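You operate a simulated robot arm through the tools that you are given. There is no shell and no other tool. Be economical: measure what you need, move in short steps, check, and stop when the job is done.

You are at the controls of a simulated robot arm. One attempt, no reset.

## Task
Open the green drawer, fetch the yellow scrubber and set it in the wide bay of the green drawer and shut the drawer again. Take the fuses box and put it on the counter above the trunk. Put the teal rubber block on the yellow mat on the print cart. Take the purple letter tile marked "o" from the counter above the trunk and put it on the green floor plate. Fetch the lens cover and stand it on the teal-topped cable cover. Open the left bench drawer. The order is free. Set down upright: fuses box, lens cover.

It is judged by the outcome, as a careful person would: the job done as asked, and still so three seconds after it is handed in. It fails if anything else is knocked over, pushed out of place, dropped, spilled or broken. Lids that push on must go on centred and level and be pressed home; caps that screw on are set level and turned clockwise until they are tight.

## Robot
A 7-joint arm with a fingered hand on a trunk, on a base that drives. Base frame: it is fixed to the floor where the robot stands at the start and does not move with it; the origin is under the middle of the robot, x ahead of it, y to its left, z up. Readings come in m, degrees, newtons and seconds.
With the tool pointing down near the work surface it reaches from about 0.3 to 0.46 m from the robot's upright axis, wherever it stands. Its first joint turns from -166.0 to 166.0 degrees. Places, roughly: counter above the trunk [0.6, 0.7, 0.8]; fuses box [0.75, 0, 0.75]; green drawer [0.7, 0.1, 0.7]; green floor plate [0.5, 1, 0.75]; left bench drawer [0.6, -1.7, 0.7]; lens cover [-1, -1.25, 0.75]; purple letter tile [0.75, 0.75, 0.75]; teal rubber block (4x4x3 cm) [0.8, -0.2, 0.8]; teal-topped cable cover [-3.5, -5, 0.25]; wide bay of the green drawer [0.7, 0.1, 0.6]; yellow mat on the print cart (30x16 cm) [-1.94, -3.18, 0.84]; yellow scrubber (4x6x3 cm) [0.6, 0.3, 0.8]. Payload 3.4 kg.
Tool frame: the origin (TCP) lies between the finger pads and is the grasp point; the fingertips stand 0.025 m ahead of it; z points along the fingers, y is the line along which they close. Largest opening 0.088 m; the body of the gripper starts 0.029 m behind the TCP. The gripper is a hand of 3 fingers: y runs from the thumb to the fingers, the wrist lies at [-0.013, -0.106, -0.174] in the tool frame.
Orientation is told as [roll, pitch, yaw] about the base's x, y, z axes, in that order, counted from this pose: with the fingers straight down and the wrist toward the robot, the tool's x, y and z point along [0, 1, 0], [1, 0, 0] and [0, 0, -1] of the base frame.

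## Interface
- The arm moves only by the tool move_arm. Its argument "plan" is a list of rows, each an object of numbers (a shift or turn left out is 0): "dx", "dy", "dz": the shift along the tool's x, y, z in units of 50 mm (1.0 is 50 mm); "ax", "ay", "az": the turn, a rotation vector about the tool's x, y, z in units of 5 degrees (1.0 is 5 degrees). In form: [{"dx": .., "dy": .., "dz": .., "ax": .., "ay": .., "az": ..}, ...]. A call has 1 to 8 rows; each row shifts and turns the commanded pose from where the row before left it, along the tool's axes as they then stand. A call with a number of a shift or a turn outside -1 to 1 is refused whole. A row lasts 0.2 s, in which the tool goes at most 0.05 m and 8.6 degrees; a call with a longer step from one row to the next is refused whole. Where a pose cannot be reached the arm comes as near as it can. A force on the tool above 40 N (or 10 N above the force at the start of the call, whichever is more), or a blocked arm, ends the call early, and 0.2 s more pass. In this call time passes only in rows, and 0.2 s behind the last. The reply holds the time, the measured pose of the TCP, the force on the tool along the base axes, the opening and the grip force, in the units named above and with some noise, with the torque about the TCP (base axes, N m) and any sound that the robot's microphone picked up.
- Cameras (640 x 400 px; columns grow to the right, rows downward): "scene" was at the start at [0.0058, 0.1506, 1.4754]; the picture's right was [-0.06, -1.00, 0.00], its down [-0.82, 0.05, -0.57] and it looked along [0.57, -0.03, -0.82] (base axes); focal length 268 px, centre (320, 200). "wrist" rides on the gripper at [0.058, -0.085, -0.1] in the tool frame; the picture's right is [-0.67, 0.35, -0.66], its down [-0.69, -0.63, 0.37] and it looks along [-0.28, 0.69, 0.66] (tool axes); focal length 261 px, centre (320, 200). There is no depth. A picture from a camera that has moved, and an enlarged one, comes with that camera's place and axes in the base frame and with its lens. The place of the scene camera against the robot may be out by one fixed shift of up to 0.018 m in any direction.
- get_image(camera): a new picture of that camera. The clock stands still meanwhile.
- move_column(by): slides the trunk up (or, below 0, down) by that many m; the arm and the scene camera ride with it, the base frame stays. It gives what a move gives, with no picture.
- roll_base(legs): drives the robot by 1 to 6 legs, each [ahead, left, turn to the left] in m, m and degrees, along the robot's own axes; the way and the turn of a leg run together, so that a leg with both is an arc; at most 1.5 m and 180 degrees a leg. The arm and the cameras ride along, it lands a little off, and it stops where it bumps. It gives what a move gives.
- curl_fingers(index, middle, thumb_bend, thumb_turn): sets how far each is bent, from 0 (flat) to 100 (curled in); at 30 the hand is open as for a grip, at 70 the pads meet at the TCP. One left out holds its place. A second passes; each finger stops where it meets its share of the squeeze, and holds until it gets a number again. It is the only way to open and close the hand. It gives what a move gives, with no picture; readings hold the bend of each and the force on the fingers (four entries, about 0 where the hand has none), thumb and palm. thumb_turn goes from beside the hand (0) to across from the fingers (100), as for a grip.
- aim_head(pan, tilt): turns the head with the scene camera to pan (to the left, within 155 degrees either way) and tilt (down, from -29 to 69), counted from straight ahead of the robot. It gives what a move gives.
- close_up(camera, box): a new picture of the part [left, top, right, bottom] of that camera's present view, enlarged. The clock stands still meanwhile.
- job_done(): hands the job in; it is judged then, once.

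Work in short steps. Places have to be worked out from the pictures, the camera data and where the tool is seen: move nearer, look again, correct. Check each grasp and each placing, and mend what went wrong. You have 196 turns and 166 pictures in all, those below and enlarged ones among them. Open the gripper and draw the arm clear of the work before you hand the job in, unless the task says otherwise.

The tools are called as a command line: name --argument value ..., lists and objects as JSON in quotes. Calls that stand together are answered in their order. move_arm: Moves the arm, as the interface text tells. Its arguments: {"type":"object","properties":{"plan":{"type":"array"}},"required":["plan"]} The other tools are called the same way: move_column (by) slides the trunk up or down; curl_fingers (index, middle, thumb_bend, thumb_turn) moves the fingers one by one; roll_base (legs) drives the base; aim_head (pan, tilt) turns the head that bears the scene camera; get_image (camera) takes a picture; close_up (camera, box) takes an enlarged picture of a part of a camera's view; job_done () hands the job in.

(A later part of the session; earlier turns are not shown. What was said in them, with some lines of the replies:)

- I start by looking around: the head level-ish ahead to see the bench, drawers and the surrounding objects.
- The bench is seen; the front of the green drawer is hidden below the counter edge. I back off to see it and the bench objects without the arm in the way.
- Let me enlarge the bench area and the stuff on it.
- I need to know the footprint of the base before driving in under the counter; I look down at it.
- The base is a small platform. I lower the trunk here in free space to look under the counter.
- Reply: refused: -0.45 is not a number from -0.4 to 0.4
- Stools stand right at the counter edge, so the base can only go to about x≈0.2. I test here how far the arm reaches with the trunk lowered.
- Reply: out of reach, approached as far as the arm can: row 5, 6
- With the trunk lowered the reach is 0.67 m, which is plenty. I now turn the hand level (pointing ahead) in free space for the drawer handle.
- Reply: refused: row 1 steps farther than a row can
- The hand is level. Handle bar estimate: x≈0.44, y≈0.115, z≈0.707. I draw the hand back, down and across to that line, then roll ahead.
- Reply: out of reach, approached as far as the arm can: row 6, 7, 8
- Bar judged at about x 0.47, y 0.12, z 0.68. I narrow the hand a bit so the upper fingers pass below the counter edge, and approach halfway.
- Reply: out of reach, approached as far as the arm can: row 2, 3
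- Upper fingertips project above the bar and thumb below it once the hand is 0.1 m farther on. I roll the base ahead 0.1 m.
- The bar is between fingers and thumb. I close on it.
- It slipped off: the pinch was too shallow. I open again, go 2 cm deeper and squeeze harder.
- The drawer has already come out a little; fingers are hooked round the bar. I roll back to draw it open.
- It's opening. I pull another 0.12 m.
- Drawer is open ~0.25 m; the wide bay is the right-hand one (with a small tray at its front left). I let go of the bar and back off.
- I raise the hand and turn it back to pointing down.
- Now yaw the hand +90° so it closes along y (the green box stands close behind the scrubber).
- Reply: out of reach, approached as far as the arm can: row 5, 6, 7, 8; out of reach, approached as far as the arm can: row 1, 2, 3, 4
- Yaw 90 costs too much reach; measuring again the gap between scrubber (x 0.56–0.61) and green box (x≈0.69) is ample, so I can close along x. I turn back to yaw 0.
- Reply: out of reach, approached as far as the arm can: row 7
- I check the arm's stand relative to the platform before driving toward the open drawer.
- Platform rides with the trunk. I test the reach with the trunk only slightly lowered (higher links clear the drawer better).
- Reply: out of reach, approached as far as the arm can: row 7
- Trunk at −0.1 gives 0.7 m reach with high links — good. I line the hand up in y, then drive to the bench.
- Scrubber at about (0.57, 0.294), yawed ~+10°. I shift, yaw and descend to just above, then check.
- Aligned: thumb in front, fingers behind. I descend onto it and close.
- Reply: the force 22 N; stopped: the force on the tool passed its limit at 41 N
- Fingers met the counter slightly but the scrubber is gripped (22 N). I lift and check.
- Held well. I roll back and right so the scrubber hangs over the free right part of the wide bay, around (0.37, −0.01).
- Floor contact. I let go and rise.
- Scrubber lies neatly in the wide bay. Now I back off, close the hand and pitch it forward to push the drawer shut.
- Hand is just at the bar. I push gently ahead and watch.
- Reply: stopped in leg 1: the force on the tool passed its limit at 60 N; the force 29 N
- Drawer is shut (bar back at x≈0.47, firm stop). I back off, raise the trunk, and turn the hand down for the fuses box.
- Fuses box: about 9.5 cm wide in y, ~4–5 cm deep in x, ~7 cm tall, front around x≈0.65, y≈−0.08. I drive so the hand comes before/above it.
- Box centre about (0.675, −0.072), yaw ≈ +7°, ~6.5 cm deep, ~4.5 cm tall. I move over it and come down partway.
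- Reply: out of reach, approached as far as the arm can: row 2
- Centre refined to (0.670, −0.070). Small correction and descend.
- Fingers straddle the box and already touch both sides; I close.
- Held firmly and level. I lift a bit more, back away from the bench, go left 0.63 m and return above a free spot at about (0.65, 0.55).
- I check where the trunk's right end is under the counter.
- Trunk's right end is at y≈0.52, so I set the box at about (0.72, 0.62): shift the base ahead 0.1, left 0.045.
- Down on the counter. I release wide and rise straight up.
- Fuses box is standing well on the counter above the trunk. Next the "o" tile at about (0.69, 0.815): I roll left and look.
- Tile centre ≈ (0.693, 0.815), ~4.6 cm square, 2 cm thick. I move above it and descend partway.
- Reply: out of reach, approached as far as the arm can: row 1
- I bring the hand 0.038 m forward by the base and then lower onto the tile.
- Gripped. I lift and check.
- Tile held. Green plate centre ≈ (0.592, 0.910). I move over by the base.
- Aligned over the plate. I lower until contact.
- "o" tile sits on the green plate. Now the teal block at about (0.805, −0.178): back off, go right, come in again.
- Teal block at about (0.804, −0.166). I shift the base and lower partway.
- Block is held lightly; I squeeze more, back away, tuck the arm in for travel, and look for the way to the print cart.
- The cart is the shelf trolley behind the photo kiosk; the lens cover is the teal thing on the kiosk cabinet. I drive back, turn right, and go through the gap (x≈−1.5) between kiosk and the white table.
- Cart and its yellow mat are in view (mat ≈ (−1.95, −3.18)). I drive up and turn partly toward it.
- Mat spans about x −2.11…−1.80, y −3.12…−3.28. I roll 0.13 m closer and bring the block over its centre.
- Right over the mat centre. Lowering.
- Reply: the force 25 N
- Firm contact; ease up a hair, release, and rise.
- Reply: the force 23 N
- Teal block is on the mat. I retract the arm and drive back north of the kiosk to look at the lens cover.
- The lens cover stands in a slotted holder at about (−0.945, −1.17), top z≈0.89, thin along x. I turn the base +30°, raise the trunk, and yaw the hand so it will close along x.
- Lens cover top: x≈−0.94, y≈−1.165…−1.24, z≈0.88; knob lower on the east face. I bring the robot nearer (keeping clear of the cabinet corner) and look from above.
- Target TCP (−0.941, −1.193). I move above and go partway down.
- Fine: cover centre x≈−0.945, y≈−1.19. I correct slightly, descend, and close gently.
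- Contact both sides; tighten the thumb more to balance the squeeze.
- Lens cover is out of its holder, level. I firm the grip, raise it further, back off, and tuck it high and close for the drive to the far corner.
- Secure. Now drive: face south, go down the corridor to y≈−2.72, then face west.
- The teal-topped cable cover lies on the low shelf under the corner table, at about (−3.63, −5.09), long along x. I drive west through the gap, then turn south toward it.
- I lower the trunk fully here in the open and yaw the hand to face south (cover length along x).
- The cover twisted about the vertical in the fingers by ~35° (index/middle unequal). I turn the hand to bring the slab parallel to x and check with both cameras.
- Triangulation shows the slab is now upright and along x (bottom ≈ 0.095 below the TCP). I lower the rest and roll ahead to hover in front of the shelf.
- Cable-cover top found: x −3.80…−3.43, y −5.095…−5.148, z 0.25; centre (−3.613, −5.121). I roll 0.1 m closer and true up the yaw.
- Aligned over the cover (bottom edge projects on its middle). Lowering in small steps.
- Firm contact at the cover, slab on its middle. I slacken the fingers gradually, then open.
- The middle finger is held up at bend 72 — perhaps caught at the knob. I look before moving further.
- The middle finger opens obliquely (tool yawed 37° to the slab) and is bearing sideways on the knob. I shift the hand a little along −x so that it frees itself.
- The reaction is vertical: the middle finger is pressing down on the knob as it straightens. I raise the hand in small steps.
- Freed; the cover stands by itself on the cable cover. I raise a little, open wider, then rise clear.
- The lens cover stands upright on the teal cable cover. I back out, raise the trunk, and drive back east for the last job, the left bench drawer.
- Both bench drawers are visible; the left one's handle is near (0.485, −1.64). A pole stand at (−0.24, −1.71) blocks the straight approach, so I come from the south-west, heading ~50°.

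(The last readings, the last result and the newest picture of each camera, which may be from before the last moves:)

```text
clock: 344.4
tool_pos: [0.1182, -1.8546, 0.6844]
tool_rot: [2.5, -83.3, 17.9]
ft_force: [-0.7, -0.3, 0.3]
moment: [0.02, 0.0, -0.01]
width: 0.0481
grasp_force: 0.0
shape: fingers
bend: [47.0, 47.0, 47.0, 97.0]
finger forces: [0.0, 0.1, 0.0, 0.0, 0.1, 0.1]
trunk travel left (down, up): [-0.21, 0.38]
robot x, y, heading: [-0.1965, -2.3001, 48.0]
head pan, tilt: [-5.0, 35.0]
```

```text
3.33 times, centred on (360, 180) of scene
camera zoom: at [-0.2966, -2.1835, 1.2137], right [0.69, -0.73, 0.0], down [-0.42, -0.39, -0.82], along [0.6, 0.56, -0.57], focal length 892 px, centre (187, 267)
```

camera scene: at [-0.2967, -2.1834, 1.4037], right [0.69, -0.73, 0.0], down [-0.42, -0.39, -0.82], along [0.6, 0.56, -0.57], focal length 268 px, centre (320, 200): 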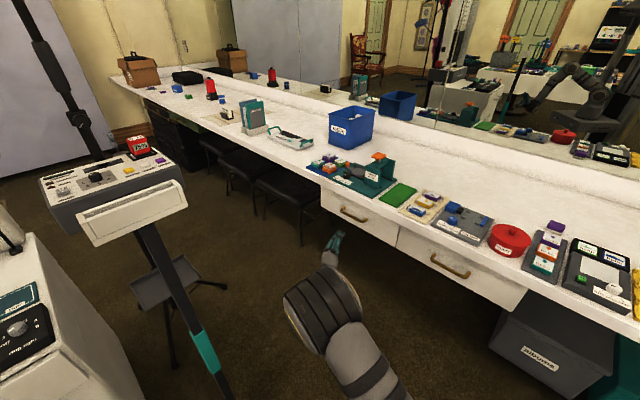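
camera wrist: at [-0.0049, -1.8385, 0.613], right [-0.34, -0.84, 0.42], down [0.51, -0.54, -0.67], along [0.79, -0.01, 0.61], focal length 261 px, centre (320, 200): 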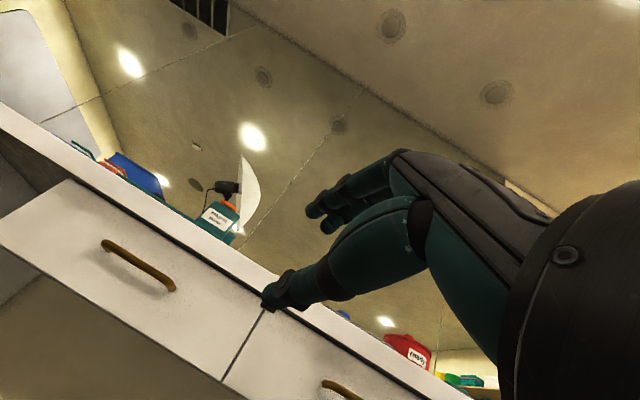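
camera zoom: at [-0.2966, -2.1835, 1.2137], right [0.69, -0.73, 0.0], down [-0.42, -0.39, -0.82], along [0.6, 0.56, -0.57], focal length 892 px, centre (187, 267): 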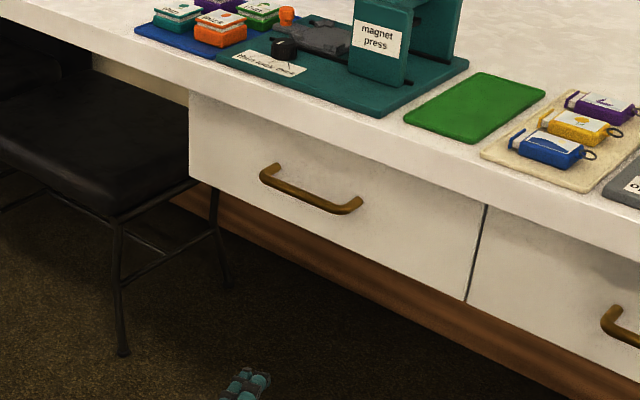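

Bar found: x≈0.489, y −1.585…−1.718, z≈0.673. I roll in to stop ~7 cm short of it.

roll_base --legs '[[0.342, -0.1, 0]]'

get_image --camera "wrist"

get_image --camera "scene"

```text
clock: 346.8
tool_pos: [0.4235, -1.6614, 0.6847]
tool_rot: [2.5, -83.2, 18.0]
ft_force: [0.6, 0.0, -0.4]
moment: [-0.01, 0.01, 0.0]
width: 0.0482
grasp_force: 0.0
shape: fingers
bend: [47.0, 47.0, 47.0, 97.0]
finger forces: [0.1, 0.0, 0.1, 0.0, 0.0, 0.0]
trunk travel left (down, up): [-0.21, 0.38]
robot x, y, heading: [0.1066, -2.1052, 48.5]
head pan, tilt: [-5.0, 35.0]
```

```text
21 pictures are left
camera wrist: at [0.3007, -1.646, 0.613], right [-0.34, -0.84, 0.42], down [0.51, -0.54, -0.67], along [0.79, -0.01, 0.61], focal length 261 px, centre (320, 200)
```

wrist: 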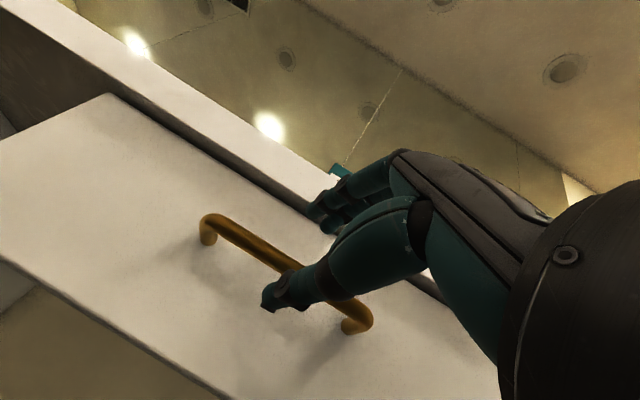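

```text
20 pictures are left
camera scene: at [0.0082, -1.9904, 1.2137], right [0.68, -0.73, 0.0], down [-0.42, -0.39, -0.82], along [0.6, 0.56, -0.57], focal length 268 px, centre (320, 200)
```

scene: 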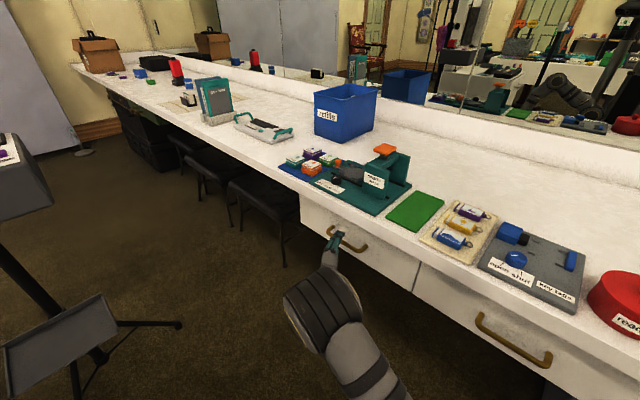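

Bar lies in line with the hand. I advance along the fingers onto it.

move_arm --plan '[{"dz": 0.7}, {"dz": 0.68}]'

get_image --camera "wrist"

close_up --camera "scene" --box '[280, 190, 440, 310]'

```text
clock: 347.3
tool_pos: [0.4644, -1.6372, 0.68]
tool_rot: [3.7, -83.7, 18.1]
ft_force: [-17.7, -3.5, 2.8]
moment: [0.07, -0.45, -0.06]
width: 0.0482
grasp_force: 8.9
shape: fingers
bend: [47.0, 47.0, 47.0, 97.0]
finger forces: [4.1, 14.4, 0.1, 0.0, 0.1, 0.1]
trunk travel left (down, up): [-0.21, 0.38]
robot x, y, heading: [0.1071, -2.1065, 48.3]
head pan, tilt: [-5.0, 35.0]
stopped in row 2: the force on the tool passed its limit at 79 N (the readings are from after the stop); the commanded pose is now the measured one
```

```text
19 pictures are left
camera wrist: at [0.3418, -1.623, 0.6076], right [-0.32, -0.85, 0.41], down [0.53, -0.52, -0.67], along [0.79, 0.0, 0.62], focal length 261 px, centre (320, 200)
```

wrist: 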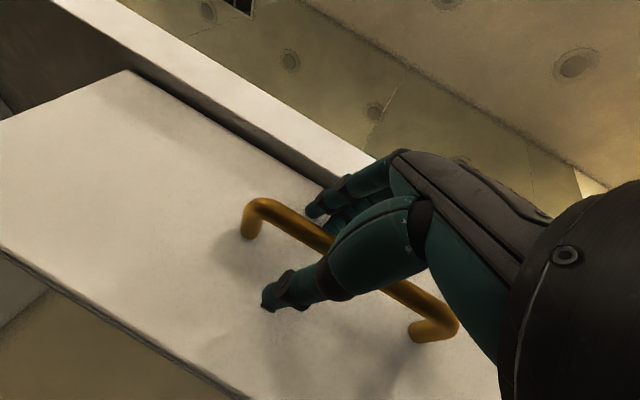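

```text
3.33 times, centred on (360, 250) of scene
camera zoom: at [0.0048, -1.9915, 1.2136], right [0.69, -0.73, 0.0], down [-0.42, -0.39, -0.82], along [0.6, 0.56, -0.57], focal length 892 px, centre (187, 33)
```

zoom: 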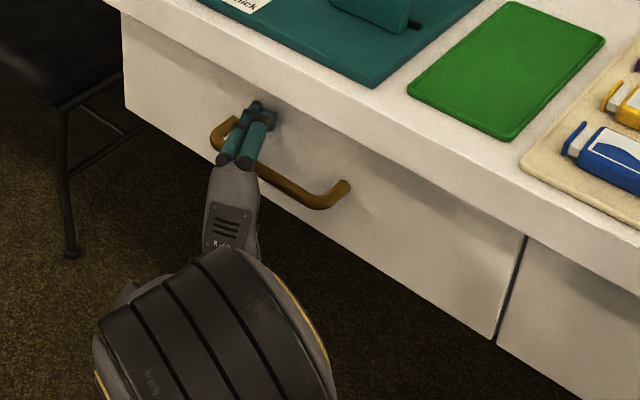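

Fingertips touch the drawer front with the bar between fingers and thumb. I ease back a few mm and close hard.

move_arm --plan '[{"dz": -0.1}]'

curl_fingers --index 85 --middle 85 --thumb_bend 85

close_up --camera "scene" --box '[280, 190, 440, 310]'

```text
clock: 347.7
tool_pos: [0.462, -1.6388, 0.6781]
tool_rot: [2.7, -83.6, 18.9]
ft_force: [-15.6, 1.8, 0.4]
moment: [-0.06, -0.29, 0.1]
width: 0.0483
grasp_force: 7.2
shape: fingers
bend: [47.0, 49.0, 47.0, 97.0]
finger forces: [0.0, 14.6, 0.0, 0.0, 0.0, 0.0]
trunk travel left (down, up): [-0.21, 0.38]
robot x, y, heading: [0.1067, -2.107, 48.4]
head pan, tilt: [-5.0, 35.0]
```

```text
clock: 348.7
tool_pos: [0.4649, -1.639, 0.6771]
tool_rot: [2.9, -83.5, 18.5]
ft_force: [3.4, -2.1, -5.6]
moment: [0.0, -0.05, 0.06]
width: 0.0
grasp_force: 3.6
shape: fingers
bend: [78.0, 84.0, 75.0, 96.0]
finger forces: [0.0, 4.4, 0.1, 0.0, 3.3, 0.0]
trunk travel left (down, up): [-0.21, 0.38]
robot x, y, heading: [0.1062, -2.1087, 48.4]
head pan, tilt: [-5.0, 35.0]
```

```text
3.33 times, centred on (360, 250) of scene
camera zoom: at [0.0082, -1.9905, 1.2137], right [0.69, -0.73, 0.0], down [-0.42, -0.39, -0.82], along [0.6, 0.56, -0.57], focal length 892 px, centre (187, 33)
```

zoom: 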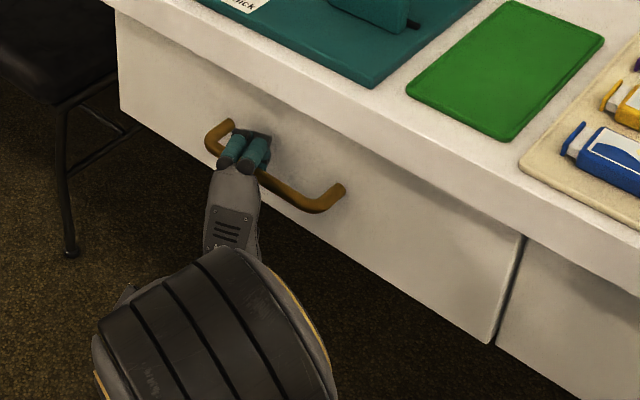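

Hooked. I pull straight out along −x with the arm.

move_arm --plan '[{"dz": -0.93, "dx": 0.31, "dy": -0.1}, {"dz": -0.93, "dx": 0.31, "dy": -0.1}]'

move_arm --plan '[{"dz": -0.93, "dx": 0.31, "dy": -0.1}, {"dz": -0.93, "dx": 0.31, "dy": -0.1}]'

get_image --camera "scene"

```text
clock: 349.3
tool_pos: [0.3634, -1.6446, 0.678]
tool_rot: [3.4, -83.6, 18.2]
ft_force: [-1.5, 0.9, -2.0]
moment: [0.02, -0.03, 0.03]
width: 0.0
grasp_force: 0.5
shape: fingers
bend: [78.0, 85.0, 76.0, 96.0]
finger forces: [0.1, 0.5, 0.0, 0.1, 1.6, 0.0]
trunk travel left (down, up): [-0.21, 0.38]
robot x, y, heading: [0.1054, -2.1082, 48.6]
head pan, tilt: [-5.0, 35.0]
```

```text
clock: 349.9
tool_pos: [0.2666, -1.6493, 0.6792]
tool_rot: [2.5, -83.5, 19.1]
ft_force: [-1.5, 5.2, -9.1]
moment: [0.05, -0.09, 0.0]
width: 0.0
grasp_force: 3.9
shape: fingers
bend: [78.0, 85.0, 76.0, 95.0]
finger forces: [0.1, 1.4, 0.1, 0.0, 7.5, 0.0]
trunk travel left (down, up): [-0.21, 0.38]
robot x, y, heading: [0.1068, -2.1072, 48.3]
head pan, tilt: [-5.0, 35.0]
```

```text
16 pictures are left
camera scene: at [0.0078, -1.9894, 1.2135], right [0.69, -0.73, 0.0], down [-0.42, -0.39, -0.82], along [0.6, 0.56, -0.57], focal length 268 px, centre (320, 200)
```

scene: 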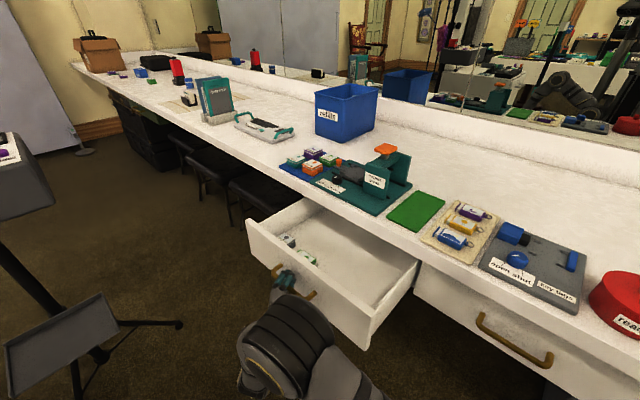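

Drawer is out ~0.2 m; another 5 cm to be well open, then release.

move_arm --plan '[{"dz": -0.93, "dx": 0.31, "dy": -0.1}]'

curl_fingers --index 40 --middle 40 --thumb_bend 40

close_up --camera "scene" --box '[220, 190, 400, 350]'

```text
clock: 350.3
tool_pos: [0.224, -1.6521, 0.6801]
tool_rot: [1.5, -83.2, 19.6]
ft_force: [29.4, 5.2, -18.6]
moment: [0.05, -0.28, -0.04]
width: 0.0
grasp_force: 14.3
shape: fingers
bend: [79.0, 80.0, 74.0, 96.0]
finger forces: [0.0, 15.3, 0.0, 0.0, 13.3, 0.0]
trunk travel left (down, up): [-0.21, 0.38]
robot x, y, heading: [0.1089, -2.1067, 48.4]
head pan, tilt: [-5.0, 35.0]
```

```text
clock: 351.3
tool_pos: [0.2187, -1.6524, 0.6823]
tool_rot: [3.4, -83.6, 18.2]
ft_force: [-2.2, -0.3, -0.7]
moment: [0.01, -0.08, 0.01]
width: 0.063
grasp_force: 0.8
shape: fingers
bend: [40.0, 40.0, 40.0, 97.0]
finger forces: [0.0, 1.5, 0.0, 0.0, 0.0, 0.0]
trunk travel left (down, up): [-0.21, 0.38]
robot x, y, heading: [0.1052, -2.1048, 48.2]
head pan, tilt: [-5.0, 35.0]
```

```text
2.50 times, centred on (310, 270) of scene
camera zoom: at [0.0073, -1.9907, 1.2137], right [0.69, -0.73, 0.0], down [-0.42, -0.39, -0.82], along [0.6, 0.56, -0.57], focal length 669 px, centre (345, 25)
```

zoom: 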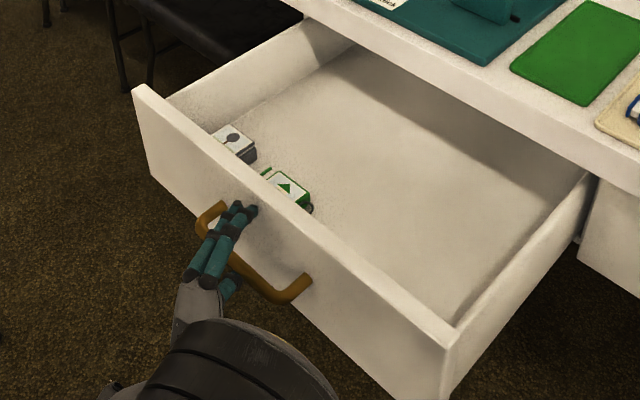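

Drawer open to its stop. I withdraw the hand straight back and roll away, then view everything once more.

move_arm --plan '[{"dz": -0.9}, {"dz": -0.9}]'

roll_base --legs '[[-0.4, 0, 0]]'

move_column --by 0.2

aim_head --pan 5 --tilt 30

get_image --camera "scene"

close_up --camera "scene" --box '[60, 20, 260, 145]'

```text
clock: 351.9
tool_pos: [0.1343, -1.6852, 0.6947]
tool_rot: [3.3, -83.7, 18.2]
ft_force: [0.8, -0.1, -0.3]
moment: [-0.02, 0.0, 0.0]
width: 0.0635
grasp_force: 0.0
shape: fingers
bend: [40.0, 40.0, 40.0, 97.0]
finger forces: [0.0, 0.0, 0.0, 0.0, 0.0, 0.0]
trunk travel left (down, up): [-0.21, 0.38]
robot x, y, heading: [0.1044, -2.1107, 48.2]
head pan, tilt: [-5.0, 35.0]
```

```text
clock: 354.4
tool_pos: [-0.1378, -1.9873, 0.6924]
tool_rot: [3.3, -83.6, 19.1]
ft_force: [-0.6, 0.9, 0.1]
moment: [0.02, -0.03, -0.02]
width: 0.0632
grasp_force: 0.1
shape: fingers
bend: [40.0, 40.0, 40.0, 97.0]
finger forces: [0.0, 0.1, 0.0, 0.0, 0.0, 0.1]
trunk travel left (down, up): [-0.21, 0.38]
robot x, y, heading: [-0.1589, -2.4108, 49.2]
head pan, tilt: [-5.0, 35.0]
```

```text
clock: 356.6
tool_pos: [-0.1378, -1.9887, 0.8927]
tool_rot: [3.5, -83.6, 19.0]
ft_force: [0.7, -0.2, -0.4]
moment: [0.02, -0.01, 0.01]
width: 0.063
grasp_force: 0.0
shape: fingers
bend: [40.0, 40.0, 40.0, 97.0]
finger forces: [0.1, 0.0, 0.0, 0.0, 0.0, 0.1]
trunk travel left (down, up): [-0.41, 0.18]
robot x, y, heading: [-0.1559, -2.4097, 48.9]
head pan, tilt: [-5.0, 35.0]
```

```text
clock: 357.3
tool_pos: [-0.1385, -1.988, 0.8939]
tool_rot: [3.3, -83.6, 19.0]
ft_force: [-0.2, 0.4, -0.2]
moment: [-0.03, -0.03, 0.02]
width: 0.0628
grasp_force: 0.0
shape: fingers
bend: [40.0, 40.0, 40.0, 97.0]
finger forces: [0.0, 0.0, 0.1, 0.1, 0.0, 0.1]
trunk travel left (down, up): [-0.41, 0.18]
robot x, y, heading: [-0.1582, -2.4112, 48.8]
head pan, tilt: [5.0, 30.0]
```

```text
14 pictures are left
camera scene: at [-0.2709, -2.2829, 1.4215], right [0.81, -0.59, 0.0], down [-0.29, -0.4, -0.87], along [0.51, 0.7, -0.5], focal length 268 px, centre (320, 200)
```

scene: 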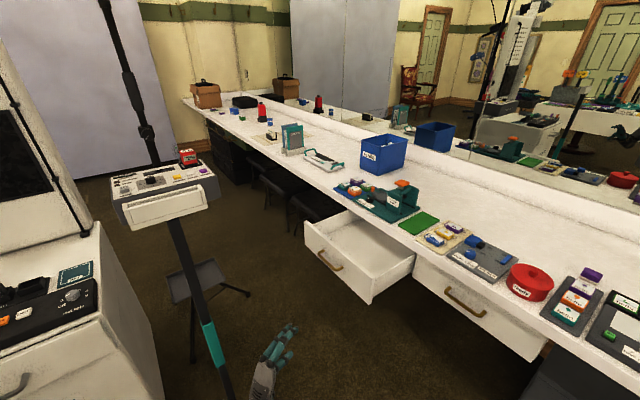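

```text
3.20 times, centred on (160, 82) of scene
camera zoom: at [-0.2709, -2.2829, 1.4215], right [0.81, -0.59, 0.0], down [-0.29, -0.4, -0.87], along [0.51, 0.7, -0.5], focal length 857 px, centre (832, 576)
```

zoom: 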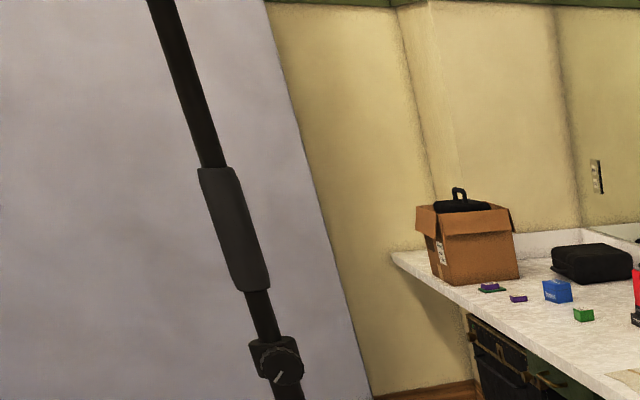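

close_up --camera "scene" --box '[190, 80, 320, 180]'

```text
4.00 times, centred on (255, 130) of scene
camera zoom: at [-0.2709, -2.2829, 1.4215], right [0.81, -0.59, 0.0], down [-0.29, -0.4, -0.87], along [0.51, 0.7, -0.5], focal length 1071 px, centre (580, 480)
```

zoom: 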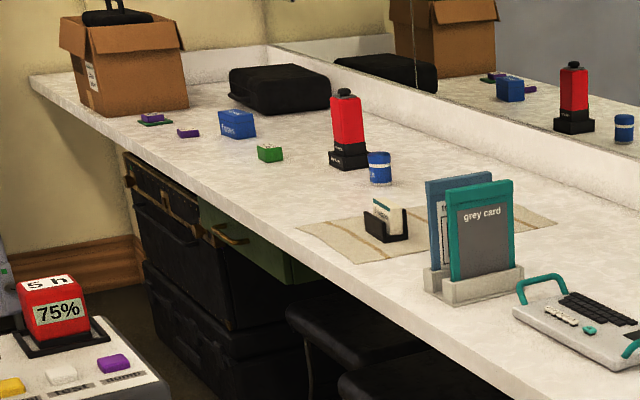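

All six parts show done: green drawer shut, fuses box and "o" tile placed, bench drawer open, block and lens cover confirmed earlier; hand is open and clear. I hand in.

job_done

```text
The job is handed in.
```

I handed the job in with all six parts done, and saw nothing else knocked over or moved.

- **Yellow scrubber:** it lies in the wide bay of the green drawer, and the drawer is shut.
- **Fuses box:** it stands upright on the counter above the trunk.
- **Teal rubber block:** it sits near the centre of the yellow mat on the print cart.
- **Purple "o" tile:** it is on the green "wait" plate.
- **Lens cover:** it stands upright on the teal-topped cable cover, turned about 10° from the cover's length.
- **Left bench drawer:** it is open to its stop.
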